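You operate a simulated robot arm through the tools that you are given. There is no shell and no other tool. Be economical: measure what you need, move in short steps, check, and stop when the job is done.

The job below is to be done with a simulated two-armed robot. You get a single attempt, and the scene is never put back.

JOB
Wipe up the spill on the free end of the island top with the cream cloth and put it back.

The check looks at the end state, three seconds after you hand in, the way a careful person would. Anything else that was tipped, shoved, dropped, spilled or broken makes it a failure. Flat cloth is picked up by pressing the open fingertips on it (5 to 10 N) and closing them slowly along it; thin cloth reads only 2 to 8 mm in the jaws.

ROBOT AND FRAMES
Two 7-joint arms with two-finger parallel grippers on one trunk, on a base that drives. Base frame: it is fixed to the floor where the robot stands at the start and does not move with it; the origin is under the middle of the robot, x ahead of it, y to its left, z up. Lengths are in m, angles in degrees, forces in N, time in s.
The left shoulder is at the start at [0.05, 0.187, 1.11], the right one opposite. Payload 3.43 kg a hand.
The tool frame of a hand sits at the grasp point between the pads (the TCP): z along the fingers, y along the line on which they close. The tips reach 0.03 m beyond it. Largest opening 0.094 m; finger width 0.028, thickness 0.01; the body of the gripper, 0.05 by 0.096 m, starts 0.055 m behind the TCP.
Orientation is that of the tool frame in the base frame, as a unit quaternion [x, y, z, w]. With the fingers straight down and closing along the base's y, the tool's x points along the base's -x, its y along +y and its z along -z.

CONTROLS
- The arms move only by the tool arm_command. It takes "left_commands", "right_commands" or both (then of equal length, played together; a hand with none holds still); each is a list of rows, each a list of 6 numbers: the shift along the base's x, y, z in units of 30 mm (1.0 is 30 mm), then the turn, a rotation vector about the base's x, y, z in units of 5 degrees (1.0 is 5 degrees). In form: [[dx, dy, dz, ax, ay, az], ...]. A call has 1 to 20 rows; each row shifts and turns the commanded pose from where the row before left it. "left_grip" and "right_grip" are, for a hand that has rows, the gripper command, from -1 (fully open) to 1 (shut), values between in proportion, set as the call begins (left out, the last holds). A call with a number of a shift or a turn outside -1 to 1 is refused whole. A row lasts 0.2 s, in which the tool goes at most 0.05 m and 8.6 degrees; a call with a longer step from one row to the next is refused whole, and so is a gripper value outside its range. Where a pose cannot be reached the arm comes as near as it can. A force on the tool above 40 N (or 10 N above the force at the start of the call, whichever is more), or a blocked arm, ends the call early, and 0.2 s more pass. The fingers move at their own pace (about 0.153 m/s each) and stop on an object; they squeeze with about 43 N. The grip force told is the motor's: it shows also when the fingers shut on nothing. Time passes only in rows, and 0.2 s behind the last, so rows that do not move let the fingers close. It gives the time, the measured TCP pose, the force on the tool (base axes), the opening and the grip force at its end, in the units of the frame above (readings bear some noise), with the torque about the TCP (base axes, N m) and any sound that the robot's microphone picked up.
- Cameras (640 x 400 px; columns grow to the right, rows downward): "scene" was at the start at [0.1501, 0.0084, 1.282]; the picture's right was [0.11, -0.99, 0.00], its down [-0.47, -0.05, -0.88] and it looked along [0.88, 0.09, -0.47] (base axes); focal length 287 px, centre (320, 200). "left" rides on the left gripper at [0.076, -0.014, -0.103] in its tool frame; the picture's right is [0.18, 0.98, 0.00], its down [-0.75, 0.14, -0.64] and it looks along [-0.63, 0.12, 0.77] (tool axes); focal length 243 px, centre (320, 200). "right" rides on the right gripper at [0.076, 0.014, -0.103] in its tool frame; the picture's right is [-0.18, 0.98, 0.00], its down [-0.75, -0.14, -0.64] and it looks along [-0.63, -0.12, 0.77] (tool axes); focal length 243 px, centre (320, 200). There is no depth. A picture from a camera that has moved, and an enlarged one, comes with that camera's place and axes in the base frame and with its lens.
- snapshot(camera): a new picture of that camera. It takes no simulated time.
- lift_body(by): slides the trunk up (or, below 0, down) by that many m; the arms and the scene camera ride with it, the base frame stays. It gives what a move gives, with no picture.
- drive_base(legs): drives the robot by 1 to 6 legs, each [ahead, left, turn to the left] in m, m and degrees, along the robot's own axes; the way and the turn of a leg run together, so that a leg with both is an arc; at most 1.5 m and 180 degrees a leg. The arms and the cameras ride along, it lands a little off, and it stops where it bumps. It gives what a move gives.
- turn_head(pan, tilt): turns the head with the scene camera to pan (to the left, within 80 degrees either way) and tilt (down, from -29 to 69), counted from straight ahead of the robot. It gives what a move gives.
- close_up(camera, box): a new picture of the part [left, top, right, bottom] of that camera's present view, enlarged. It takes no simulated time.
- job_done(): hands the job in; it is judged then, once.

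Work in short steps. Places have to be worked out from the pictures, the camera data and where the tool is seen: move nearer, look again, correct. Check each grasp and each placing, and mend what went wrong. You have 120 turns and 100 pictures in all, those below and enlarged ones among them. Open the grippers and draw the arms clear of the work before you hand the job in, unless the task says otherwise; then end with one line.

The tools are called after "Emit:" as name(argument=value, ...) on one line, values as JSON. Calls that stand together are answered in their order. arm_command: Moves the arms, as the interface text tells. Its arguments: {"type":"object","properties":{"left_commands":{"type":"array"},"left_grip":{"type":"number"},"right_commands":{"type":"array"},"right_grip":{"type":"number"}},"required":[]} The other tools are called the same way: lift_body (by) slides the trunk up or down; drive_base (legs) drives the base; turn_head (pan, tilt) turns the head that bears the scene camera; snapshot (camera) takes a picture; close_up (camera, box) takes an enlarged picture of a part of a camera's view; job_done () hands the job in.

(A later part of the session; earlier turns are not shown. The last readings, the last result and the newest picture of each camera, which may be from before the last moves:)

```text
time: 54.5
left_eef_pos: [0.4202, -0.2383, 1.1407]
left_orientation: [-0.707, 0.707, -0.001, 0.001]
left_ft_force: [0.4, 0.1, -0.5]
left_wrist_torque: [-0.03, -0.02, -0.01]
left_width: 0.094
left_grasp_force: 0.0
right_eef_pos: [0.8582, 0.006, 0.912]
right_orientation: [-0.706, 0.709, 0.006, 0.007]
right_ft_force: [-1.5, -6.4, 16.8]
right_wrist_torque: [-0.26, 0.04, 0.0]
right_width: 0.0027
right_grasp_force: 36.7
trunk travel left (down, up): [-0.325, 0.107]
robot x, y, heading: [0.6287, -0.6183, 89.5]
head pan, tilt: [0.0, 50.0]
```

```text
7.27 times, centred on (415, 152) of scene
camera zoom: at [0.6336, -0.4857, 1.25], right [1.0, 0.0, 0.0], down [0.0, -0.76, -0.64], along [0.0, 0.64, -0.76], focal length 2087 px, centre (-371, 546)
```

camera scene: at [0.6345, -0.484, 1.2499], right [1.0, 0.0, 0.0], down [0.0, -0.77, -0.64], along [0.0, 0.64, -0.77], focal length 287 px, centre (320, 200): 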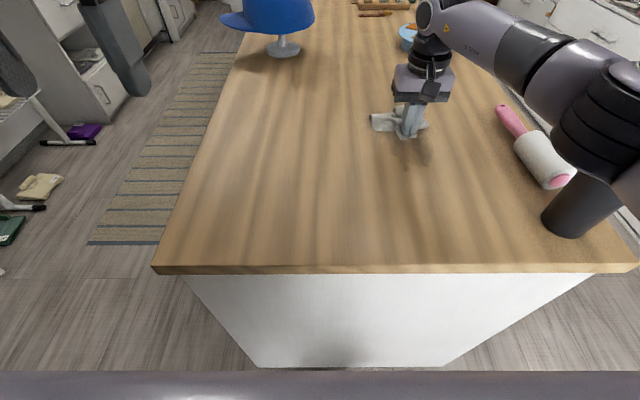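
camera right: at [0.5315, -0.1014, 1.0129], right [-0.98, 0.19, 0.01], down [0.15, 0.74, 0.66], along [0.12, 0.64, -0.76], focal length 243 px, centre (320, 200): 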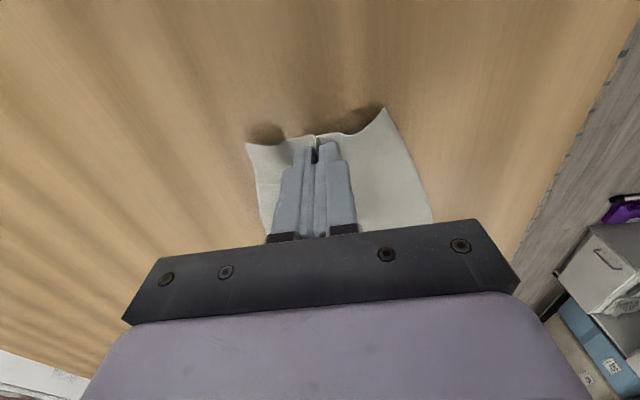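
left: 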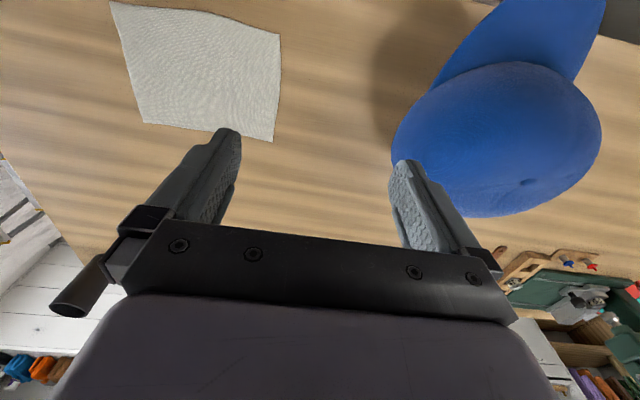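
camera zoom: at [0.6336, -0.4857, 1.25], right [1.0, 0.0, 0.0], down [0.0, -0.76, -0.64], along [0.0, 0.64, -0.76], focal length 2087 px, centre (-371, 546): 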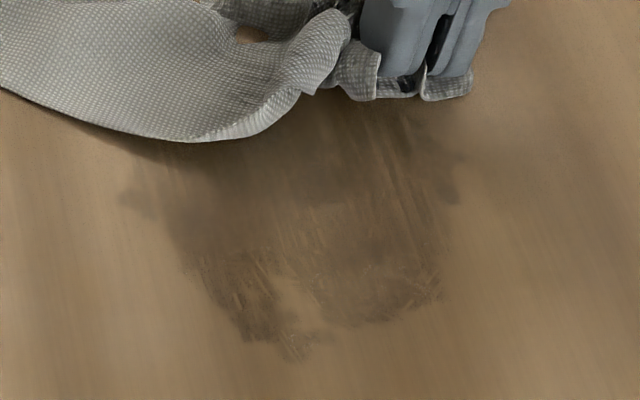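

The film needs more passes. I'll rub crosswise (along x) in a zigzag from the far side to the near side.

Emit:
arm_command(right_commands=[[0.3, -0.3, 0, 0, 0, 0], [-0.95, 0, 0, 0, 0, 0], [-0.95, 0, 0, 0, 0, 0], [-0.95, 0, 0, 0, 0, 0], [-0.95, 0, 0, 0, 0, 0], [0, -0.6, 0, 0, 0, 0], [0.95, 0, 0, 0, 0, 0], [0.95, 0, 0, 0, 0, 0], [0.95, 0, 0, 0, 0, 0], [0.95, 0, 0, 0, 0, 0], [0, -0.6, 0, 0, 0, 0], [-0.95, 0, 0, 0, 0, 0], [-0.95, 0, 0, 0, 0, 0], [-0.95, 0, 0, 0, 0, 0], [-0.95, 0, 0, 0, 0, 0]])

Emit:
arm_command(right_commands=[[0, -0.6, 0, 0, 0, 0], [0.95, 0, 0, 0, 0, 0], [0.95, 0, 0, 0, 0, 0], [0.95, 0, 0, 0, 0, 0], [0.95, 0, 0, 0, 0, 0], [0, -0.6, 0, 0, 0, 0], [-0.95, 0, 0, 0, 0, 0], [-0.95, 0, 0, 0, 0, 0], [-0.95, 0, 0, 0, 0, 0], [-0.95, 0, 0, 0, 0, 0], [0, -0.6, 0, 0, 0, 0], [0.95, 0, 0, 0, 0, 0], [0.95, 0, 0, 0, 0, 0], [0.95, 0, 0, 0, 0, 0], [0.95, 0, 0, 0, 0, 0]])

Emit:
close_up(camera="scene", box=[350, 90, 510, 190])

```text
time: 57.7
left_eef_pos: [0.42, -0.2393, 1.1406]
left_orientation: [-0.706, 0.708, 0.0, 0.0]
left_ft_force: [0.1, -0.6, 0.8]
left_wrist_torque: [-0.01, 0.01, -0.03]
left_width: 0.0941
left_grasp_force: 0.0
right_eef_pos: [0.7523, -0.0373, 0.9119]
right_orientation: [-0.704, 0.71, 0.008, 0.006]
right_ft_force: [5.9, -1.2, 17.8]
right_wrist_torque: [-0.15, -0.15, 0.04]
right_width: 0.0025
right_grasp_force: 37.5
trunk travel left (down, up): [-0.325, 0.107]
robot x, y, heading: [0.6332, -0.6166, 89.8]
head pan, tilt: [0.0, 50.0]
```

```text
time: 60.9
left_eef_pos: [0.4201, -0.2392, 1.1403]
left_orientation: [0.707, -0.707, 0.001, 0.0]
left_ft_force: [1.0, -0.2, 0.4]
left_wrist_torque: [0.01, 0.01, 0.02]
left_width: 0.0939
left_grasp_force: 0.1
right_eef_pos: [0.8668, -0.0941, 0.9118]
right_orientation: [-0.705, 0.709, 0.007, 0.005]
right_ft_force: [-4.9, 0.1, 14.6]
right_wrist_torque: [-0.08, 0.15, -0.01]
right_width: 0.0023
right_grasp_force: 37.4
trunk travel left (down, up): [-0.325, 0.107]
robot x, y, heading: [0.635, -0.6178, 89.6]
head pan, tilt: [0.0, 50.0]
```

```text
4.00 times, centred on (430, 140) of scene
camera zoom: at [0.6339, -0.4847, 1.25], right [1.0, 0.0, 0.0], down [0.0, -0.77, -0.64], along [0.0, 0.64, -0.77], focal length 1148 px, centre (-120, 440)
```

zoom: 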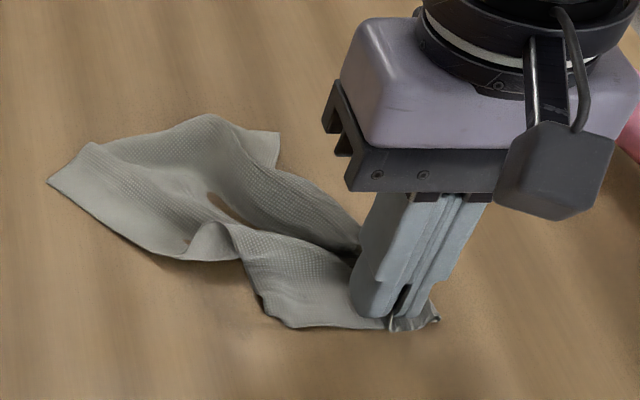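

Much cleaner. Two more crosswise passes at the near rim, then lift the cloth to inspect.

Emit:
arm_command(right_commands=[[0, -0.5, 0, 0, 0, 0], [-0.95, 0, 0, 0, 0, 0], [-0.95, 0, 0, 0, 0, 0], [-0.95, 0, 0, 0, 0, 0], [-0.95, 0, 0, 0, 0, 0], [0, -0.5, 0, 0, 0, 0], [0.95, 0, 0, 0, 0, 0], [0.95, 0, 0, 0, 0, 0], [0.95, 0, 0, 0, 0, 0], [0.95, 0, 0, 0, 0, 0]])

Emit:
arm_command(right_commands=[[0, 0.3, 0.7, 0, 0, 0], [0, 0.5, 0.8, 0, 0, 0], [0, 0.5, 0.8, 0, 0, 0], [0, 0.5, 0.8, 0, 0, 0], [0, 0.5, 0.8, 0, 0, 0], [0, 0.5, 0.8, 0, 0, 0], [0, 0.5, 0.8, 0, 0, 0], [0, 0, 0.8, 0, 0, 0], [0, 0, 0, 0, 0, 0]])

Emit:
snapshot(camera="scene")

Emit:
close_up(camera="scene", box=[350, 90, 510, 190])

```text
time: 63.1
left_eef_pos: [0.4198, -0.2382, 1.14]
left_orientation: [-0.706, 0.708, -0.002, 0.0]
left_ft_force: [-0.3, -1.2, -0.8]
left_wrist_torque: [0.05, 0.0, 0.03]
left_width: 0.0938
left_grasp_force: 0.1
right_eef_pos: [0.8681, -0.1226, 0.912]
right_orientation: [-0.704, 0.71, 0.006, 0.007]
right_ft_force: [-6.5, -1.2, 17.4]
right_wrist_torque: [-0.04, 0.21, 0.02]
right_width: 0.0024
right_grasp_force: 36.7
trunk travel left (down, up): [-0.325, 0.107]
robot x, y, heading: [0.6357, -0.6161, 89.7]
head pan, tilt: [0.0, 50.0]
```

```text
time: 65.1
left_eef_pos: [0.4192, -0.2371, 1.1409]
left_orientation: [-0.707, 0.707, -0.002, -0.001]
left_ft_force: [0.1, 0.3, -0.8]
left_wrist_torque: [-0.01, -0.01, 0.0]
left_width: 0.094
left_grasp_force: 0.1
right_eef_pos: [0.8688, -0.0235, 1.0984]
right_orientation: [-0.705, 0.71, 0.007, 0.006]
right_ft_force: [-0.6, -0.4, -0.9]
right_wrist_torque: [0.0, 0.0, -0.02]
right_width: 0.0023
right_grasp_force: 36.6
trunk travel left (down, up): [-0.325, 0.107]
robot x, y, heading: [0.6345, -0.6203, 89.7]
head pan, tilt: [0.0, 50.0]
```

```text
72 pictures are left
camera scene: at [0.6347, -0.4834, 1.2498], right [1.0, 0.0, 0.0], down [0.0, -0.77, -0.64], along [0.0, 0.64, -0.77], focal length 287 px, centre (320, 200)
```

scene: 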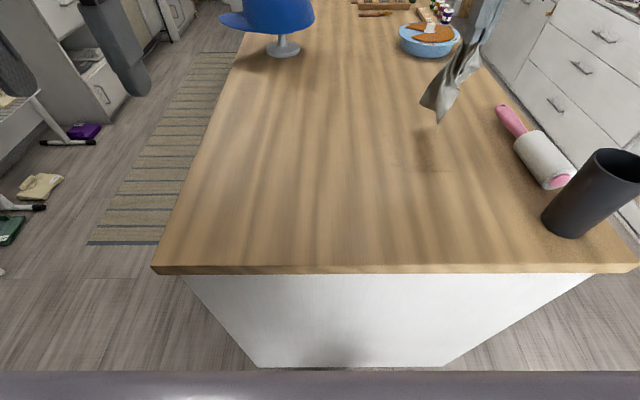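

```text
4.00 times, centred on (430, 140) of scene
camera zoom: at [0.6347, -0.4834, 1.2498], right [1.0, 0.0, 0.0], down [0.0, -0.77, -0.64], along [0.0, 0.64, -0.77], focal length 1148 px, centre (-120, 440)
```

zoom: 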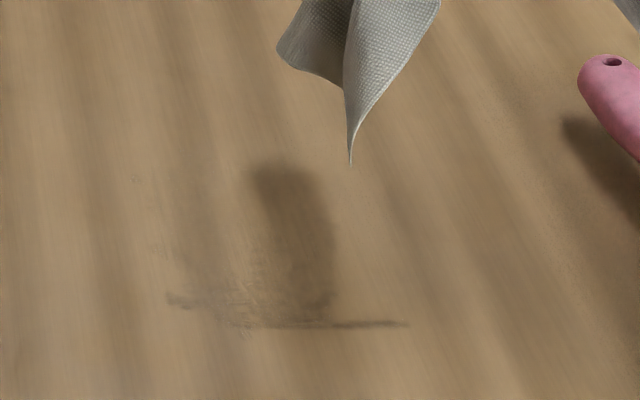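

Mostly clean: a thin line remains at y ≈ -0.10 (x 0.765..0.875), and the dark blob may be the cloth's shadow. Zooming in.

Emit:
close_up(camera="scene", box=[375, 125, 455, 175])

```text
8.00 times, centred on (415, 150) of scene
camera zoom: at [0.6347, -0.4834, 1.2498], right [1.0, 0.0, 0.0], down [0.0, -0.77, -0.64], along [0.0, 0.64, -0.77], focal length 2296 px, centre (-440, 600)
```

zoom: 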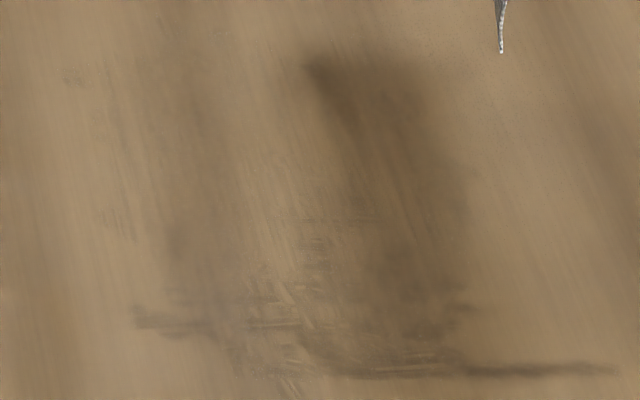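

Residue is left in y -0.12..-0.05, so I'll lower again and zigzag with finer spacing.

Emit:
arm_command(right_commands=[[0, 0, -0.7, 0, 0, 0], [0, 0, -0.8, 0, 0, 0], [0, 0, -0.8, 0, 0, 0], [0, 0, -0.8, 0, 0, 0], [0, -0.2, -0.8, 0, 0, 0], [0, -0.2, -0.8, 0, 0, 0], [0.2, -0.2, -0.8, 0, 0, 0], [0.2, -0.2, -0.5, 0, 0, 0], [0, 0, -0.2, 0, 0, 0], [0, 0, -0.1, 0, 0, 0], [0, 0, 0, 0, 0, 0]])

```text
time: 67.5
left_eef_pos: [0.4203, -0.2391, 1.1411]
left_orientation: [-0.706, 0.708, -0.001, -0.001]
left_ft_force: [-0.1, 0.2, 0.5]
left_wrist_torque: [0.01, -0.02, -0.01]
left_width: 0.0938
left_grasp_force: 0.1
right_eef_pos: [0.8817, -0.0481, 0.9124]
right_orientation: [-0.704, 0.71, 0.009, 0.007]
right_ft_force: [3.3, -1.7, 15.8]
right_wrist_torque: [-0.03, -0.12, 0.03]
right_width: 0.0026
right_grasp_force: 37.6
trunk travel left (down, up): [-0.325, 0.107]
robot x, y, heading: [0.6306, -0.615, 89.8]
head pan, tilt: [0.0, 50.0]
```

Emit:
arm_command(right_commands=[[-1, 0, 0, 0, 0, 0], [-1, 0, 0, 0, 0, 0], [-1, 0, 0, 0, 0, 0], [-1, 0, 0, 0, 0, 0], [0, -0.45, 0, 0, 0, 0], [1, 0, 0, 0, 0, 0], [1, 0, 0, 0, 0, 0], [1, 0, 0, 0, 0, 0], [1, 0, 0, 0, 0, 0], [0, -0.45, 0, 0, 0, 0], [-1, 0, 0, 0, 0, 0], [-1, 0, 0, 0, 0, 0], [-1, 0, 0, 0, 0, 0], [-1, 0, 0, 0, 0, 0], [0, -0.45, 0, 0, 0, 0], [1, 0, 0, 0, 0, 0], [1, 0, 0, 0, 0, 0], [1, 0, 0, 0, 0, 0], [1, 0, 0, 0, 0, 0], [0, -0.45, 0, 0, 0, 0]])

Emit:
arm_command(right_commands=[[-1, 0, 0, 0, 0, 0], [-1, 0, 0, 0, 0, 0], [-1, 0, 0, 0, 0, 0], [-1, 0, 0, 0, 0, 0], [0, -0.4, 0, 0, 0, 0], [1, 0, 0, 0, 0, 0], [1, 0, 0, 0, 0, 0], [1, 0, 0, 0, 0, 0], [1, 0, 0, 0, 0, 0], [0, -0.4, 0, 0, 0, 0], [-1, 0, 0, 0, 0, 0], [-1, 0, 0, 0, 0, 0], [-1, 0, 0, 0, 0, 0], [-1, 0, 0, 0, 0, 0], [0, 0.3, 0, 0, 0, 0], [1, 0, 0, 0, 0, 0], [1, 0, 0, 0, 0, 0], [1, 0, 0, 0, 0, 0], [1, 0, 0, 0, 0, 0], [0, 0.4, 0, 0, 0, 0]])

Emit:
arm_command(right_commands=[[0, 0.3, 0.7, 0, 0, 0], [0, 0.5, 0.8, 0, 0, 0], [0, 0.5, 0.8, 0, 0, 0], [0, 0.5, 0.8, 0, 0, 0], [0, 0.5, 0.8, 0, 0, 0], [0, 0.5, 0.8, 0, 0, 0], [0, 0.5, 0.8, 0, 0, 0], [0, 0, 0.8, 0, 0, 0], [0, 0, 0, 0, 0, 0]])

Emit:
close_up(camera="scene", box=[350, 90, 510, 190])

Emit:
close_up(camera="scene", box=[375, 125, 455, 175])

```text
time: 71.7
left_eef_pos: [0.4199, -0.2374, 1.142]
left_orientation: [-0.706, 0.708, 0.0, 0.0]
left_ft_force: [0.2, 0.1, -0.5]
left_wrist_torque: [-0.01, 0.01, 0.01]
left_width: 0.0941
left_grasp_force: 0.1
right_eef_pos: [0.8823, -0.1031, 0.911]
right_orientation: [-0.703, 0.711, 0.008, 0.008]
right_ft_force: [1.6, 7.0, 18.8]
right_wrist_torque: [0.15, -0.04, -0.03]
right_width: 0.0026
right_grasp_force: 37.3
trunk travel left (down, up): [-0.325, 0.107]
robot x, y, heading: [0.6329, -0.6167, 89.8]
head pan, tilt: [0.0, 50.0]
```

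```text
time: 75.9
left_eef_pos: [0.4199, -0.2392, 1.1423]
left_orientation: [-0.706, 0.708, -0.001, -0.001]
left_ft_force: [0.0, -0.3, -0.5]
left_wrist_torque: [-0.05, -0.01, 0.0]
left_width: 0.0941
left_grasp_force: 0.0
right_eef_pos: [0.8801, -0.1044, 0.9112]
right_orientation: [-0.704, 0.71, 0.006, 0.008]
right_ft_force: [0.7, -7.0, 15.1]
right_wrist_torque: [-0.28, -0.01, -0.02]
right_width: 0.0022
right_grasp_force: 37.1
trunk travel left (down, up): [-0.325, 0.107]
robot x, y, heading: [0.6316, -0.6172, 89.6]
head pan, tilt: [0.0, 50.0]
```

```text
time: 77.9
left_eef_pos: [0.4193, -0.2378, 1.1408]
left_orientation: [-0.706, 0.708, -0.001, -0.001]
left_ft_force: [-0.7, 0.1, 0.2]
left_wrist_torque: [0.0, -0.01, 0.02]
left_width: 0.094
left_grasp_force: 0.1
right_eef_pos: [0.8794, -0.0092, 1.0983]
right_orientation: [-0.705, 0.71, 0.007, 0.006]
right_ft_force: [-0.4, 0.0, -0.6]
right_wrist_torque: [-0.02, 0.01, 0.0]
right_width: 0.0024
right_grasp_force: 37.2
right hand out of reach, approached as far as the arm can: row 8
trunk travel left (down, up): [-0.325, 0.107]
robot x, y, heading: [0.6348, -0.6157, 89.9]
head pan, tilt: [0.0, 50.0]
```

```text
4.00 times, centred on (430, 140) of scene
camera zoom: at [0.6342, -0.4834, 1.2497], right [1.0, 0.0, 0.0], down [0.0, -0.77, -0.64], along [0.0, 0.64, -0.77], focal length 1148 px, centre (-120, 440)
```

zoom: 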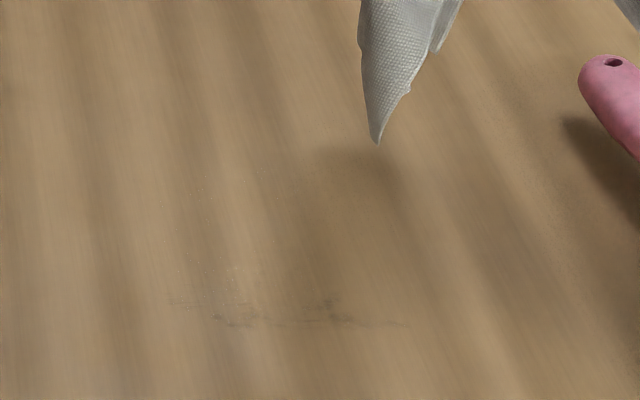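

```text
8.00 times, centred on (415, 150) of scene
camera zoom: at [0.6342, -0.4834, 1.2497], right [1.0, 0.0, 0.0], down [0.0, -0.77, -0.64], along [0.0, 0.64, -0.77], focal length 2296 px, centre (-440, 600)
```

zoom: 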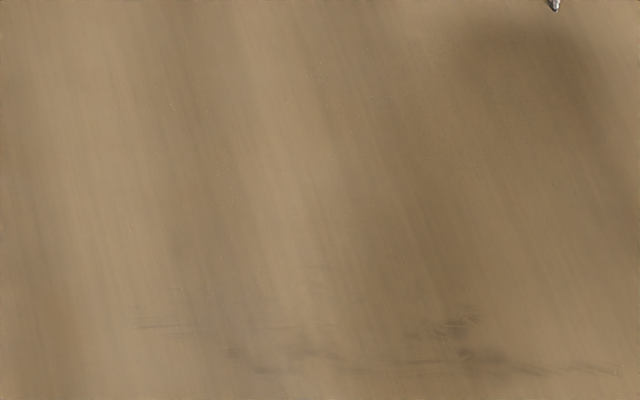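

Nearly clean; faint streaks remain at y ≈ -0.085..-0.115. One more rubbing round covering the whole area, denser there.

Emit:
arm_command(right_commands=[[0, 0, -0.7, 0, 0, 0], [0, 0, -0.8, 0, 0, 0], [0, 0, -0.8, 0, 0, 0], [0, 0, -0.8, 0, 0, 0], [0, 0, -0.8, 0, 0, 0], [0, 0, -0.8, 0, 0, 0], [0, -0.1, -0.8, 0, 0, 0], [0, -0.1, -0.5, 0, 0, 0], [0, 0, -0.2, 0, 0, 0], [0, 0, -0.1, 0, 0, 0], [0, 0, 0, 0, 0, 0]])

Emit:
arm_command(right_commands=[[-1, 0, 0, 0, 0, 0], [-1, 0, 0, 0, 0, 0], [-1, 0, 0, 0, 0, 0], [-1, 0, 0, 0, 0, 0], [0, -0.7, 0, 0, 0, 0], [1, 0, 0, 0, 0, 0], [1, 0, 0, 0, 0, 0], [1, 0, 0, 0, 0, 0], [1, 0, 0, 0, 0, 0], [0, -0.7, 0, 0, 0, 0], [-1, 0, 0, 0, 0, 0], [-1, 0, 0, 0, 0, 0], [-1, 0, 0, 0, 0, 0], [-1, 0, 0, 0, 0, 0], [0, -0.7, 0, 0, 0, 0], [1, 0, 0, 0, 0, 0], [1, 0, 0, 0, 0, 0], [1, 0, 0, 0, 0, 0], [1, 0, 0, 0, 0, 0], [0, -0.3, 0, 0, 0, 0]])

Emit:
arm_command(right_commands=[[-1, 0, 0, 0, 0, 0], [-1, 0, 0, 0, 0, 0], [-1, 0, 0, 0, 0, 0], [-1, 0, 0, 0, 0, 0], [0, -0.3, 0, 0, 0, 0], [1, 0, 0, 0, 0, 0], [1, 0, 0, 0, 0, 0], [1, 0, 0, 0, 0, 0], [1, 0, 0, 0, 0, 0], [0, -0.3, 0, 0, 0, 0], [-1, 0, 0, 0, 0, 0], [-1, 0, 0, 0, 0, 0], [-1, 0, 0, 0, 0, 0], [-1, 0, 0, 0, 0, 0], [0, -0.3, 0, 0, 0, 0], [1, 0, 0, 0, 0, 0], [1, 0, 0, 0, 0, 0], [1, 0, 0, 0, 0, 0], [1, 0, 0, 0, 0, 0], [0, -0.3, 0, 0, 0, 0]])

Emit:
arm_command(right_commands=[[-1, 0, 0, 0, 0, 0], [-1, 0, 0, 0, 0, 0], [-1, 0, 0, 0, 0, 0], [-1, 0, 0, 0, 0, 0], [0, -0.3, 0, 0, 0, 0], [1, 0, 0, 0, 0, 0], [1, 0, 0, 0, 0, 0], [1, 0, 0, 0, 0, 0], [1, 0, 0, 0, 0, 0], [0, 0.4, 0, 0, 0, 0], [-1, 0, 0, 0, 0, 0], [-1, 0, 0, 0, 0, 0], [-1, 0, 0, 0, 0, 0], [-1, 0, 0, 0, 0, 0]])

Emit:
arm_command(right_commands=[[0, 0.3, 0.7, 0, 0, 0], [0, 0.5, 0.8, 0, 0, 0], [0, 0.5, 0.8, 0, 0, 0], [0, 0.5, 0.8, 0, 0, 0], [0, 0.5, 0.8, 0, 0, 0], [0, 0.5, 0.8, 0, 0, 0], [0, 0.5, 0.8, 0, 0, 0], [0, 0, 0.8, 0, 0, 0], [0, 0, 0, 0, 0, 0]])

Emit:
close_up(camera="scene", box=[350, 90, 510, 190])

Emit:
close_up(camera="scene", box=[375, 125, 455, 175])

```text
time: 80.3
left_eef_pos: [0.4196, -0.2399, 1.1416]
left_orientation: [-0.706, 0.708, 0.0, -0.001]
left_ft_force: [0.7, 0.1, -0.6]
left_wrist_torque: [-0.04, 0.01, 0.0]
left_width: 0.0939
left_grasp_force: 0.0
right_eef_pos: [0.8835, -0.017, 0.913]
right_orientation: [-0.704, 0.71, 0.009, 0.007]
right_ft_force: [4.1, -1.1, 19.0]
right_wrist_torque: [0.03, -0.16, -0.02]
right_width: 0.0023
right_grasp_force: 37.3
trunk travel left (down, up): [-0.325, 0.107]
robot x, y, heading: [0.6334, -0.6141, 89.7]
head pan, tilt: [0.0, 50.0]
```

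```text
time: 84.5
left_eef_pos: [0.4185, -0.2386, 1.1404]
left_orientation: [-0.707, 0.708, 0.0, 0.0]
left_ft_force: [-0.2, -0.1, -0.1]
left_wrist_torque: [0.01, 0.0, 0.0]
left_width: 0.0939
left_grasp_force: 0.0
right_eef_pos: [0.883, -0.0879, 0.9117]
right_orientation: [-0.703, 0.711, 0.008, 0.008]
right_ft_force: [0.0, 8.3, 18.9]
right_wrist_torque: [0.14, 0.0, 0.03]
right_width: 0.0022
right_grasp_force: 37.4
trunk travel left (down, up): [-0.325, 0.107]
robot x, y, heading: [0.6317, -0.6181, 89.9]
head pan, tilt: [0.0, 50.0]
```

```text
time: 88.7
left_eef_pos: [0.4206, -0.2388, 1.1404]
left_orientation: [-0.707, 0.707, -0.002, 0.0]
left_ft_force: [0.0, -1.3, -0.2]
left_wrist_torque: [0.0, -0.01, 0.02]
left_width: 0.0941
left_grasp_force: 0.0
right_eef_pos: [0.8831, -0.1249, 0.913]
right_orientation: [-0.703, 0.711, 0.008, 0.008]
right_ft_force: [-0.9, 8.4, 19.3]
right_wrist_torque: [0.17, 0.03, -0.02]
right_width: 0.0024
right_grasp_force: 37.3
trunk travel left (down, up): [-0.325, 0.107]
robot x, y, heading: [0.6301, -0.6142, 89.8]
head pan, tilt: [0.0, 50.0]
```

```text
time: 91.7
left_eef_pos: [0.4209, -0.2403, 1.1414]
left_orientation: [0.707, -0.707, 0.0, 0.0]
left_ft_force: [-0.5, 0.3, 0.0]
left_wrist_torque: [0.01, 0.02, 0.04]
left_width: 0.0939
left_grasp_force: 0.0
right_eef_pos: [0.76, -0.1219, 0.911]
right_orientation: [-0.704, 0.71, 0.01, 0.007]
right_ft_force: [12.4, 0.5, 31.7]
right_wrist_torque: [-0.19, -0.39, 0.05]
right_width: 0.0025
right_grasp_force: 37.3
trunk travel left (down, up): [-0.325, 0.107]
robot x, y, heading: [0.6348, -0.6153, 89.8]
head pan, tilt: [0.0, 50.0]
```

```text
time: 93.7
left_eef_pos: [0.4205, -0.2372, 1.1404]
left_orientation: [-0.706, 0.708, -0.001, -0.001]
left_ft_force: [0.2, 0.2, 1.5]
left_wrist_torque: [-0.01, 0.0, 0.0]
left_width: 0.0938
left_grasp_force: 0.1
right_eef_pos: [0.7604, -0.0208, 1.1001]
right_orientation: [-0.704, 0.71, 0.006, 0.005]
right_ft_force: [-0.7, 0.4, 0.3]
right_wrist_torque: [0.02, 0.02, -0.03]
right_width: 0.0022
right_grasp_force: 36.9
trunk travel left (down, up): [-0.325, 0.107]
robot x, y, heading: [0.6325, -0.6173, 89.9]
head pan, tilt: [0.0, 50.0]
```

```text
4.00 times, centred on (430, 140) of scene
camera zoom: at [0.6348, -0.4834, 1.2498], right [1.0, -0.01, 0.0], down [0.0, -0.77, -0.64], along [0.0, 0.64, -0.77], focal length 1148 px, centre (-120, 440)
```

zoom: 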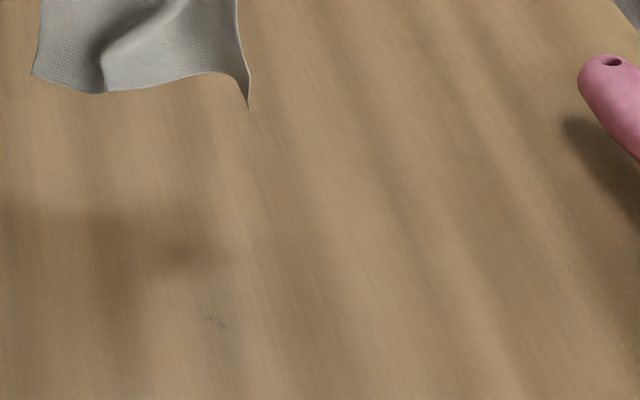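

```text
8.00 times, centred on (415, 150) of scene
camera zoom: at [0.6348, -0.4834, 1.2498], right [1.0, -0.01, 0.0], down [0.0, -0.77, -0.64], along [0.0, 0.64, -0.77], focal length 2296 px, centre (-440, 600)
```

zoom: 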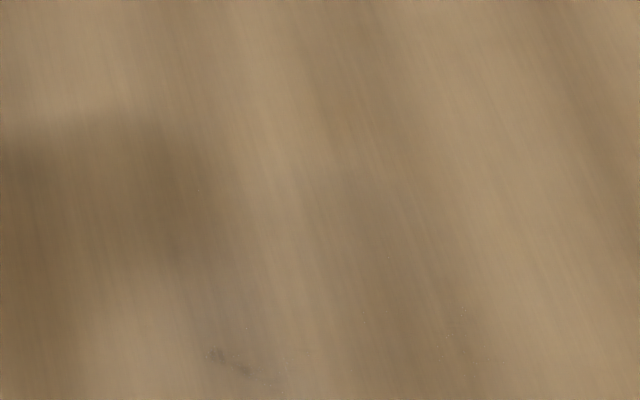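

Only a tiny speck remains near (0.785, -0.108). A short local rub there.

Emit:
arm_command(right_commands=[[0.4, 0, -0.8, 0, 0, 0], [0.4, 0, -0.8, 0, 0, 0], [0, -0.4, -0.8, 0, 0, 0], [0, -0.4, -0.8, 0, 0, 0], [0, -0.4, -0.8, 0, 0, 0], [0, -0.4, -0.8, 0, 0, 0], [0, -0.4, -0.7, 0, 0, 0], [0, -0.3, -0.5, 0, 0, 0], [0, 0, -0.2, 0, 0, 0], [0, 0, -0.1, 0, 0, 0], [0, 0, 0, 0, 0, 0]])

Emit:
arm_command(right_commands=[[-0.6, 0, 0, 0, 0, 0], [-0.6, 0, 0, 0, 0, 0], [0, -0.3, 0, 0, 0, 0], [0.8, 0, 0, 0, 0, 0], [0.8, 0, 0, 0, 0, 0], [0.8, 0, 0, 0, 0, 0], [0, -0.3, 0, 0, 0, 0], [-0.8, 0, 0, 0, 0, 0], [-0.8, 0, 0, 0, 0, 0], [-0.8, 0, 0, 0, 0, 0], [0, -0.3, 0, 0, 0, 0], [0.8, 0, 0, 0, 0, 0], [0.8, 0, 0, 0, 0, 0], [0.8, 0, 0, 0, 0, 0], [0, -0.3, 0, 0, 0, 0], [-0.8, 0, 0, 0, 0, 0], [-0.8, 0, 0, 0, 0, 0], [-0.8, 0, 0, 0, 0, 0], [0, 0, 0, 0, 0, 0]])

Emit:
arm_command(right_commands=[[0, 0.3, 0.7, 0, 0, 0], [0, 0.5, 0.8, 0, 0, 0], [0, 0.5, 0.8, 0, 0, 0], [0, 0.5, 0.8, 0, 0, 0], [0, 0.5, 0.8, 0, 0, 0], [0, 0.5, 0.8, 0, 0, 0], [0, 0.5, 0.8, 0, 0, 0], [0, 0, 0.8, 0, 0, 0], [0, 0, 0, 0, 0, 0]])

Emit:
close_up(camera="scene", box=[350, 90, 510, 190])

Emit:
close_up(camera="scene", box=[375, 130, 455, 180])

```text
time: 96.1
left_eef_pos: [0.4202, -0.2394, 1.1417]
left_orientation: [-0.706, 0.708, -0.001, 0.0]
left_ft_force: [-0.4, -0.7, -0.4]
left_wrist_torque: [0.01, -0.01, -0.02]
left_width: 0.0939
left_grasp_force: 0.0
right_eef_pos: [0.786, -0.0932, 0.9128]
right_orientation: [-0.704, 0.71, 0.009, 0.006]
right_ft_force: [0.5, -1.7, 12.4]
right_wrist_torque: [-0.03, -0.03, -0.02]
right_width: 0.0025
right_grasp_force: 36.7
trunk travel left (down, up): [-0.325, 0.107]
robot x, y, heading: [0.6339, -0.6187, 89.6]
head pan, tilt: [0.0, 50.0]
```

```text
time: 100.1
left_eef_pos: [0.4217, -0.2385, 1.1407]
left_orientation: [-0.706, 0.708, -0.001, 0.0]
left_ft_force: [-1.3, -0.6, 0.8]
left_wrist_torque: [0.0, 0.01, 0.0]
left_width: 0.0941
left_grasp_force: 0.0
right_eef_pos: [0.75, -0.1276, 0.9116]
right_orientation: [-0.703, 0.711, 0.008, 0.007]
right_ft_force: [10.0, 0.4, 23.9]
right_wrist_torque: [-0.01, -0.31, 0.03]
right_width: 0.0025
right_grasp_force: 37.3
trunk travel left (down, up): [-0.325, 0.107]
robot x, y, heading: [0.638, -0.6173, 89.5]
head pan, tilt: [0.0, 50.0]
```

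```text
time: 102.1
left_eef_pos: [0.4203, -0.2377, 1.141]
left_orientation: [-0.706, 0.708, -0.001, -0.001]
left_ft_force: [1.1, -0.5, 0.1]
left_wrist_torque: [0.01, 0.0, 0.02]
left_width: 0.0942
left_grasp_force: 0.0
right_eef_pos: [0.7486, -0.0289, 1.1012]
right_orientation: [-0.705, 0.709, 0.006, 0.006]
right_ft_force: [0.1, -0.4, -0.2]
right_wrist_torque: [0.0, -0.01, 0.01]
right_width: 0.0025
right_grasp_force: 37.3
trunk travel left (down, up): [-0.325, 0.107]
robot x, y, heading: [0.633, -0.6188, 89.6]
head pan, tilt: [0.0, 50.0]
```

```text
4.00 times, centred on (430, 140) of scene
camera zoom: at [0.6348, -0.4834, 1.2498], right [1.0, -0.01, 0.0], down [0.0, -0.77, -0.64], along [0.0, 0.64, -0.77], focal length 1148 px, centre (-120, 440)
```

zoom: 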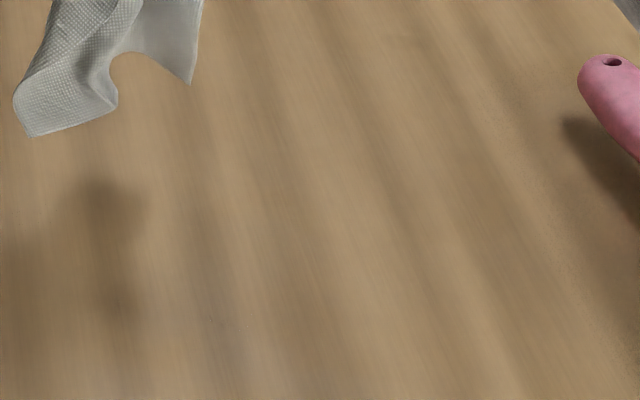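

```text
8.00 times, centred on (415, 155) of scene
camera zoom: at [0.6348, -0.4834, 1.2498], right [1.0, -0.01, 0.0], down [0.0, -0.77, -0.64], along [0.0, 0.64, -0.77], focal length 2296 px, centre (-440, 560)
```

zoom: 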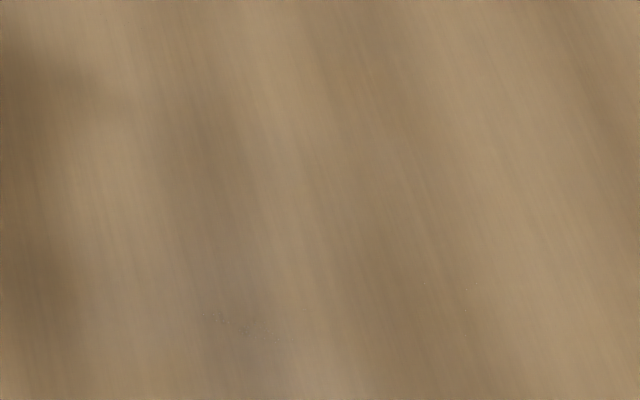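

The surface is clean. Now to put the cloth back: slide the base left ~0.25 m so the right shoulder faces the cloth's original place (grip was at (0.545, -0.024)).

Emit:
drive_base(legs=[[0, 0.25, 0]])

Emit:
arm_command(right_commands=[[0.4, 0.2, 0, 1, 0, 0], [0.4, 0.3, 0, 1, 0, 0], [0.4, 0.4, 0, 1, 0, 0], [0.3, 0.5, 0, 1, 0, 0], [0, 0.5, 0, 1, 0, 0], [0, 0.6, 0, 1, 0, 0], [0, 0.7, 0, 1, 0, 0], [0, 0.7, 0, 1, 0, 0], [0, 0.7, 0, 1, 0, 0], [0, 0, 0, 0, 0, 0]])

Emit:
snapshot(camera="scene")

```text
time: 103.9
left_eef_pos: [0.1751, -0.2321, 1.1406]
left_orientation: [-0.702, 0.712, -0.002, -0.001]
left_ft_force: [0.0, 0.0, -0.3]
left_wrist_torque: [0.0, -0.02, 0.03]
left_width: 0.0941
left_grasp_force: 0.1
right_eef_pos: [0.5062, -0.0285, 1.1005]
right_orientation: [-0.7, 0.714, 0.006, 0.006]
right_ft_force: [0.0, -0.1, -0.4]
right_wrist_torque: [-0.04, 0.01, 0.01]
right_width: 0.0024
right_grasp_force: 37.3
trunk travel left (down, up): [-0.325, 0.107]
robot x, y, heading: [0.3832, -0.6175, 89.2]
head pan, tilt: [0.0, 50.0]
```

```text
time: 106.1
left_eef_pos: [0.1756, -0.2335, 1.1399]
left_orientation: [-0.703, 0.711, -0.002, -0.001]
left_ft_force: [-0.1, 0.2, 0.5]
left_wrist_torque: [0.02, 0.03, 0.04]
left_width: 0.0941
left_grasp_force: 0.1
right_eef_pos: [0.5531, 0.1104, 1.1014]
right_orientation: [-0.645, 0.657, 0.28, 0.273]
right_ft_force: [-1.0, 0.1, -1.0]
right_wrist_torque: [-0.01, 0.01, -0.03]
right_width: 0.0022
right_grasp_force: 36.9
trunk travel left (down, up): [-0.325, 0.107]
robot x, y, heading: [0.3859, -0.6152, 89.3]
head pan, tilt: [0.0, 50.0]
```

```text
63 pictures are left
camera scene: at [0.3867, -0.4809, 1.2498], right [1.0, -0.02, 0.0], down [-0.01, -0.77, -0.64], along [0.01, 0.64, -0.77], focal length 287 px, centre (320, 200)
```

scene: 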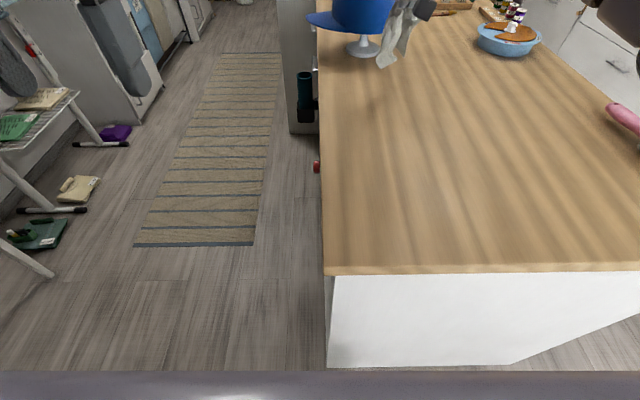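

The hand is at (0.553, 0.11, 1.10), tilted 45°. Checking clearance to the cap with the wrist camera before lowering.

Emit:
snapshot(camera="right")

```text
62 pictures are left
camera right: at [0.5374, -0.0168, 1.1178], right [-0.98, 0.14, 0.15], down [0.16, 0.06, 0.99], along [0.13, 0.99, -0.08], focal length 243 px, centre (320, 200)
```

right: 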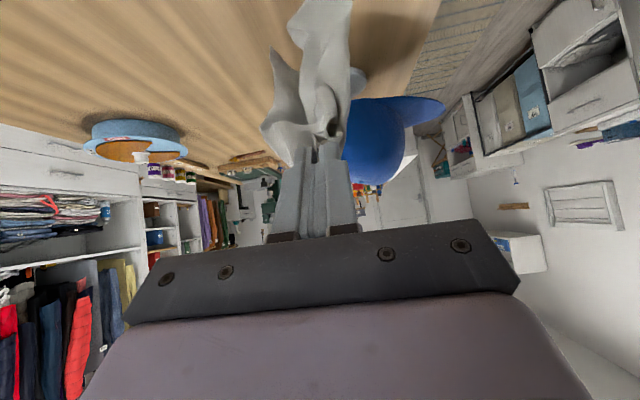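

The cap is well clear. Laying the cloth back: lower, then arc back toward the original grip point while untilting so it unrolls forward.

Emit:
arm_command(right_commands=[[-0.25, 0.2, -0.6, 0, 0, 0], [0, 0.2, -0.6, 0, 0, 0], [0, -0.8, -0.15, -0.9, 0, 0], [0, -0.75, -0.25, -0.9, 0, 0], [0, -0.7, -0.35, -0.9, 0, 0], [0, -0.6, -0.45, -0.9, 0, 0], [0, -0.55, -0.5, -0.9, 0, 0], [0, -0.45, -0.6, -0.9, 0, 0], [0, -0.4, -0.65, -0.9, 0, 0], [0, -0.3, -0.7, -0.9, 0, 0], [0, -0.2, -0.65, -0.9, 0, 0], [0, -0.12, -0.5, -0.9, 0, 0], [0, 0, 0, 0, 0, 0]])

Emit:
snapshot(camera="scene")

Emit:
close_up(camera="scene", box=[340, 60, 500, 160])

```text
time: 108.9
left_eef_pos: [0.175, -0.2326, 1.1413]
left_orientation: [-0.701, 0.713, -0.001, -0.002]
left_ft_force: [0.2, 0.0, 0.0]
left_wrist_torque: [0.03, -0.03, 0.04]
left_width: 0.0941
left_grasp_force: 0.2
right_eef_pos: [0.5427, -0.0234, 0.9211]
right_orientation: [-0.7, 0.714, 0.007, 0.004]
right_ft_force: [-0.5, -0.1, -0.4]
right_wrist_torque: [0.0, 0.0, 0.03]
right_width: 0.0023
right_grasp_force: 37.2
trunk travel left (down, up): [-0.325, 0.107]
robot x, y, heading: [0.3831, -0.6142, 89.2]
head pan, tilt: [0.0, 50.0]
```

```text
61 pictures are left
camera scene: at [0.3867, -0.4809, 1.2498], right [1.0, -0.02, 0.0], down [-0.01, -0.77, -0.64], along [0.01, 0.64, -0.77], focal length 287 px, centre (320, 200)
```

scene: 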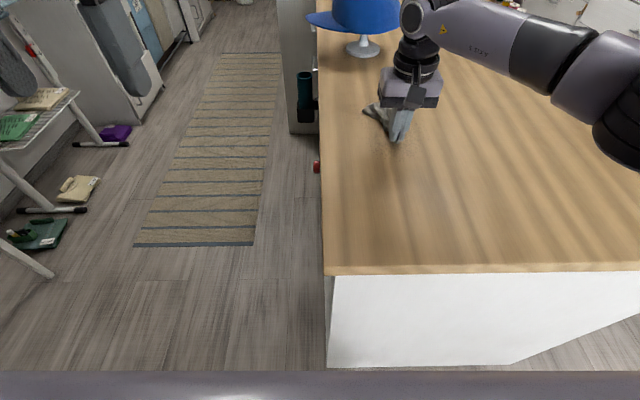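

```text
4.00 times, centred on (420, 110) of scene
camera zoom: at [0.3867, -0.4809, 1.2498], right [1.0, -0.02, 0.0], down [-0.01, -0.77, -0.64], along [0.01, 0.64, -0.77], focal length 1148 px, centre (-80, 560)
```

zoom: 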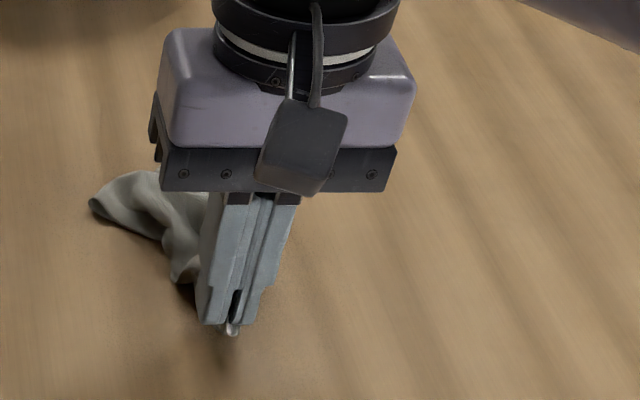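

The cloth lies in a narrow, bunched line. I'll lower the last few mm, open, and draw straight up to see how it settles.

Emit:
arm_command(right_commands=[[0, 0, -0.2, 0, 0, 0], [0, 0, 0, 0, 0, 0]])

Emit:
arm_command(right_commands=[[0, 0, 0, 0, 0, 0], [0, 0, 0, 0, 0, 0], [0, 0, 0, 0, 0, 0]], right_grip=-0.3)

Emit:
arm_command(right_commands=[[0, 0, 0.3, 0, 0, 0], [0, 0, 0.5, 0, 0, 0], [0, 0, 0.8, 0, 0, 0], [0, -0.6, 0.9, 0, 0, 0], [0, -0.9, 0.9, 0, 0, 0], [0, -0.9, 0.9, 0, 0, 0], [0, -0.9, 0.9, 0, 0, 0], [0, -0.9, 0, 0, 0, 0], [0, -0.9, 0, 0, 0, 0], [0, 0, 0, 0, 0, 0]])

Emit:
snapshot(camera="scene")

Emit:
close_up(camera="scene", box=[340, 60, 500, 160])

```text
time: 109.5
left_eef_pos: [0.1754, -0.2334, 1.141]
left_orientation: [-0.702, 0.712, -0.001, -0.001]
left_ft_force: [-1.0, -0.3, 0.4]
left_wrist_torque: [-0.01, 0.01, -0.01]
left_width: 0.094
left_grasp_force: 0.0
right_eef_pos: [0.5424, -0.0236, 0.9172]
right_orientation: [-0.7, 0.714, 0.008, 0.006]
right_ft_force: [-0.9, -1.0, 5.4]
right_wrist_torque: [0.05, -0.04, 0.02]
right_width: 0.0023
right_grasp_force: 37.3
trunk travel left (down, up): [-0.325, 0.107]
robot x, y, heading: [0.3824, -0.6147, 89.1]
head pan, tilt: [0.0, 50.0]
```

```text
time: 110.3
left_eef_pos: [0.1755, -0.2327, 1.1404]
left_orientation: [-0.702, 0.712, -0.002, -0.001]
left_ft_force: [-0.2, -0.4, -0.2]
left_wrist_torque: [0.01, -0.03, -0.03]
left_width: 0.094
left_grasp_force: 0.0
right_eef_pos: [0.5414, -0.0229, 0.9152]
right_orientation: [-0.7, 0.714, 0.007, 0.006]
right_ft_force: [-0.1, -0.5, 0.0]
right_wrist_torque: [0.01, -0.01, 0.0]
right_width: 0.0612
right_grasp_force: 0.0
trunk travel left (down, up): [-0.325, 0.107]
robot x, y, heading: [0.383, -0.617, 89.1]
head pan, tilt: [0.0, 50.0]
```

```text
time: 112.5
left_eef_pos: [0.1754, -0.2332, 1.1392]
left_orientation: [-0.702, 0.712, -0.001, -0.001]
left_ft_force: [-0.3, 0.7, -0.7]
left_wrist_torque: [-0.03, -0.03, 0.02]
left_width: 0.094
left_grasp_force: 0.0
right_eef_pos: [0.542, -0.1773, 1.0694]
right_orientation: [-0.7, 0.714, 0.007, 0.006]
right_ft_force: [0.1, 0.3, -0.6]
right_wrist_torque: [-0.01, 0.05, 0.0]
right_width: 0.0611
right_grasp_force: 0.0
trunk travel left (down, up): [-0.325, 0.107]
robot x, y, heading: [0.383, -0.612, 89.1]
head pan, tilt: [0.0, 50.0]
```

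```text
59 pictures are left
camera scene: at [0.3866, -0.4808, 1.2498], right [1.0, -0.02, 0.0], down [-0.01, -0.77, -0.64], along [0.01, 0.64, -0.77], focal length 287 px, centre (320, 200)
```

scene: 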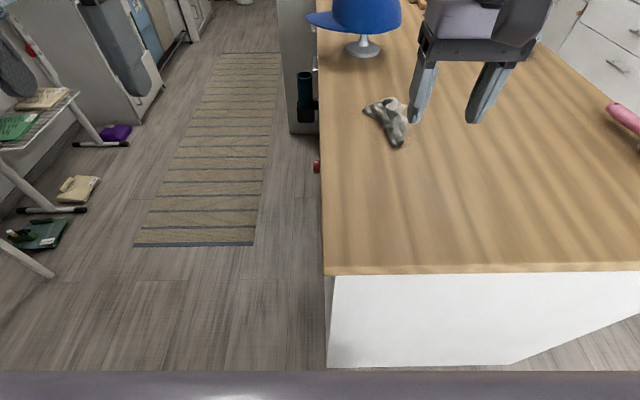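

```text
4.00 times, centred on (420, 110) of scene
camera zoom: at [0.3866, -0.4808, 1.2498], right [1.0, -0.02, 0.0], down [-0.01, -0.77, -0.64], along [0.01, 0.64, -0.77], focal length 1148 px, centre (-80, 560)
```

zoom: 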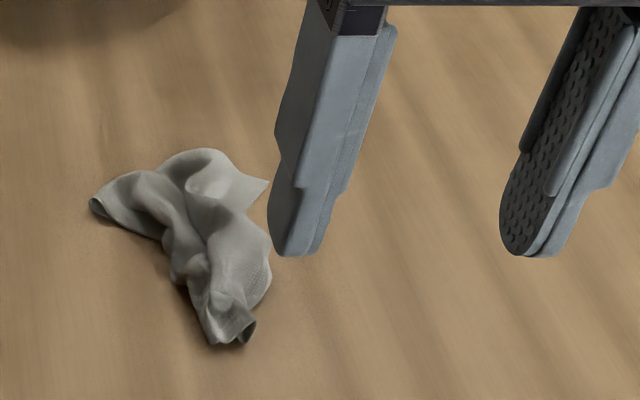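

The spill's gone and the cloth is in its place but crumpled. I'll spread it: centre the base on it so both hands can reach, and look with the wrist cameras.

Emit:
drive_base(legs=[[0, -0.16, 0.9]])

Emit:
snapshot(camera="scene")

Emit:
snapshot(camera="right")

Emit:
snapshot(camera="left")

```text
time: 113.9
left_eef_pos: [0.3287, -0.2379, 1.1406]
left_orientation: [0.708, -0.706, 0.002, 0.001]
left_ft_force: [0.0, -0.2, -0.1]
left_wrist_torque: [0.0, -0.01, -0.02]
left_width: 0.0939
left_grasp_force: 0.1
right_eef_pos: [0.6951, -0.1761, 1.0682]
right_orientation: [-0.706, 0.708, 0.008, 0.005]
right_ft_force: [0.4, 0.5, -1.1]
right_wrist_torque: [-0.02, 0.05, -0.03]
right_width: 0.0611
right_grasp_force: 0.1
trunk travel left (down, up): [-0.325, 0.107]
robot x, y, heading: [0.5425, -0.615, 90.1]
head pan, tilt: [0.0, 50.0]
```

```text
57 pictures are left
camera scene: at [0.5444, -0.4821, 1.2498], right [1.0, 0.0, 0.0], down [0.0, -0.77, -0.64], along [0.0, 0.64, -0.77], focal length 287 px, centre (320, 200)
```

scene: 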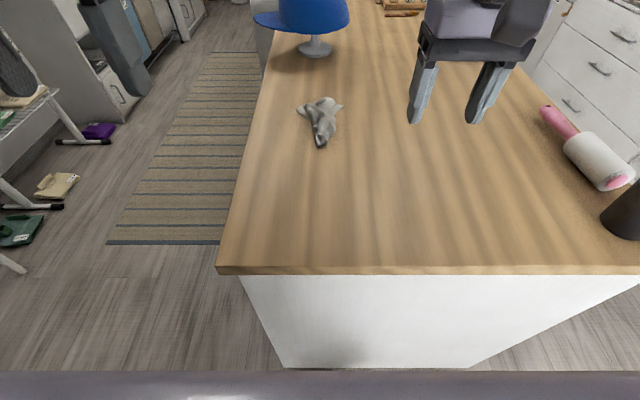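

```text
56 pictures are left
camera right: at [0.6802, -0.2539, 1.1701], right [-0.98, 0.19, 0.01], down [0.14, 0.74, 0.65], along [0.12, 0.64, -0.76], focal length 243 px, centre (320, 200)
```

right: 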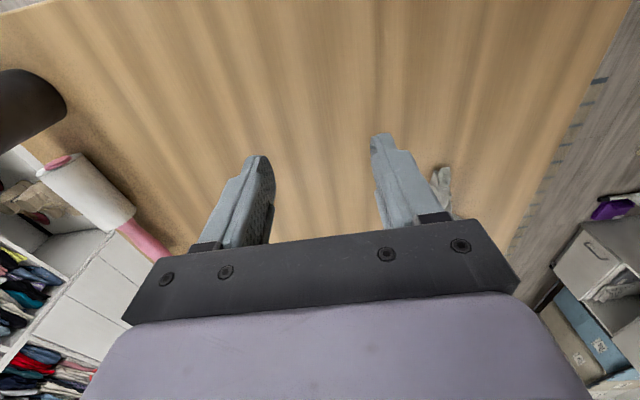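

```text
55 pictures are left
camera left: at [0.3442, -0.314, 1.2431], right [-0.98, -0.19, 0.0], down [-0.14, 0.76, 0.64], along [-0.12, 0.63, -0.77], focal length 243 px, centre (320, 200)
```

left: 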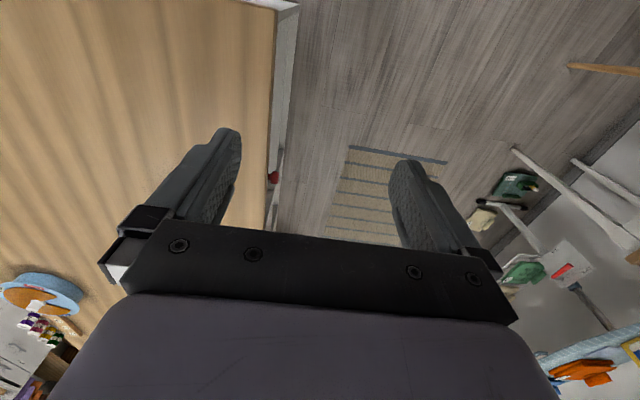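

Zooming on the cloth from this centred view.

Emit:
close_up(camera="scene", box=[284, 85, 364, 155])

```text
5.71 times, centred on (324, 120) of scene
camera zoom: at [0.5444, -0.4821, 1.2498], right [1.0, 0.0, 0.0], down [0.0, -0.77, -0.64], along [0.0, 0.64, -0.77], focal length 1640 px, centre (297, 657)
```

zoom: 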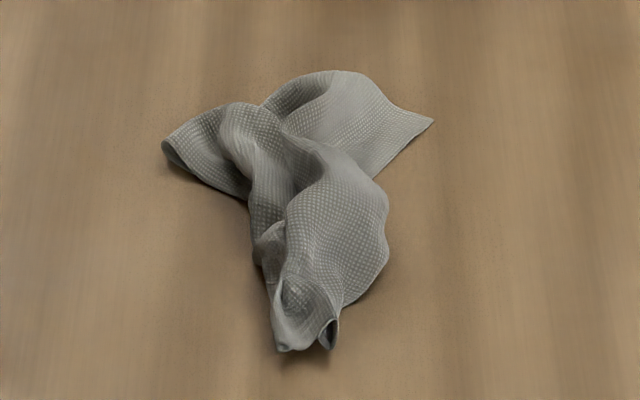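

Visible corners: right-far tip at ≈ (0.598, 0.10) and a left flap at ≈ (0.493, 0.085). I'll take the right tip with the right hand first (tilted 35°, opening ~3 cm).

Emit:
arm_command(right_commands=[[-0.333, 0.72, -0.33, 0.583, 0, 0], [-0.333, 0.72, -0.33, 0.583, 0, 0], [-0.333, 0.72, -0.33, 0.583, 0, 0], [-0.333, 0.72, -0.33, 0.583, 0, 0], [-0.333, 0.72, -0.33, 0.583, 0, 0], [-0.333, 0.72, -0.33, 0.583, 0, 0], [-0.333, 0.72, -0.33, 0.583, 0, 0], [-0.333, 0.72, -0.33, 0.583, 0, 0], [-0.333, 0.72, -0.33, 0.583, 0, 0], [-0.333, 0.72, -0.33, 0.583, 0, 0], [-0.333, 0.72, -0.33, 0.583, 0, 0], [-0.333, 0.72, -0.33, 0.583, 0, 0], [0, 0, 0, 0, 0, 0]], right_grip=0.36)

Emit:
close_up(camera="scene", box=[284, 85, 364, 155])

Emit:
snapshot(camera="right")

```text
time: 116.7
left_eef_pos: [0.3282, -0.2368, 1.1404]
left_orientation: [0.708, -0.706, 0.002, 0.0]
left_ft_force: [-0.9, -1.2, 0.3]
left_wrist_torque: [-0.01, -0.01, -0.01]
left_width: 0.094
left_grasp_force: 0.1
right_eef_pos: [0.5746, 0.0841, 0.9524]
right_orientation: [-0.672, 0.673, 0.219, 0.218]
right_ft_force: [0.0, -0.1, 0.2]
right_wrist_torque: [-0.04, -0.01, 0.0]
right_width: 0.0301
right_grasp_force: 0.1
trunk travel left (down, up): [-0.325, 0.107]
robot x, y, heading: [0.5471, -0.6156, 89.8]
head pan, tilt: [0.0, 50.0]
```

```text
5.71 times, centred on (324, 120) of scene
camera zoom: at [0.5439, -0.4821, 1.2498], right [1.0, 0.0, 0.0], down [0.0, -0.77, -0.64], along [0.0, 0.64, -0.77], focal length 1640 px, centre (297, 657)
```

zoom: 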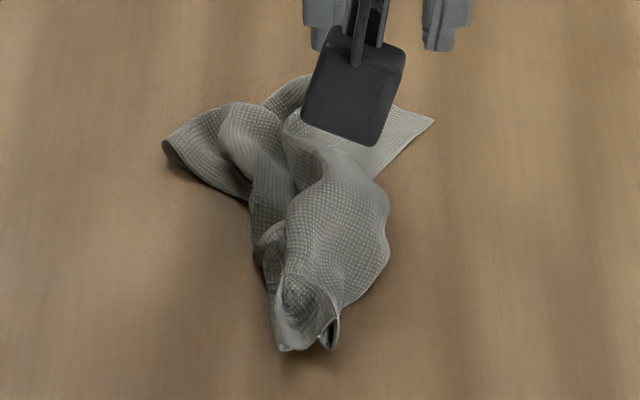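

```text
52 pictures are left
camera right: at [0.561, -0.0399, 0.9913], right [-0.98, 0.15, 0.11], down [0.14, 0.23, 0.96], along [0.12, 0.96, -0.25], focal length 243 px, centre (320, 200)
```

right: 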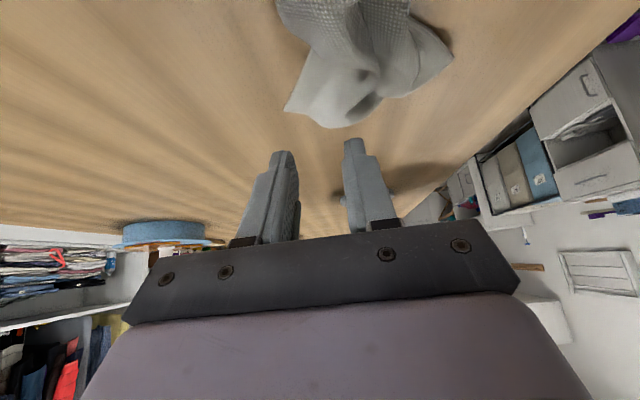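

The fingers line up over the right flap. Lowering gently onto it.

Emit:
arm_command(right_commands=[[0.1, 0, -0.4, 0, 0, 0], [0.1, 0, -0.4, 0, 0, 0], [0, 0, -0.3, 0, 0, 0], [0, 0, -0.1, 0, 0, 0], [0, 0, 0, 0, 0, 0]])

```text
time: 117.9
left_eef_pos: [0.3284, -0.2374, 1.1418]
left_orientation: [0.708, -0.706, 0.001, 0.001]
left_ft_force: [-0.5, -0.2, 0.1]
left_wrist_torque: [-0.02, -0.02, 0.0]
left_width: 0.094
left_grasp_force: 0.0
right_eef_pos: [0.58, 0.0837, 0.9129]
right_orientation: [-0.672, 0.673, 0.22, 0.218]
right_ft_force: [-0.3, 1.4, 0.8]
right_wrist_torque: [0.0, 0.03, 0.01]
right_width: 0.0304
right_grasp_force: 0.1
trunk travel left (down, up): [-0.325, 0.107]
robot x, y, heading: [0.5417, -0.6109, 89.9]
head pan, tilt: [0.0, 50.0]
```

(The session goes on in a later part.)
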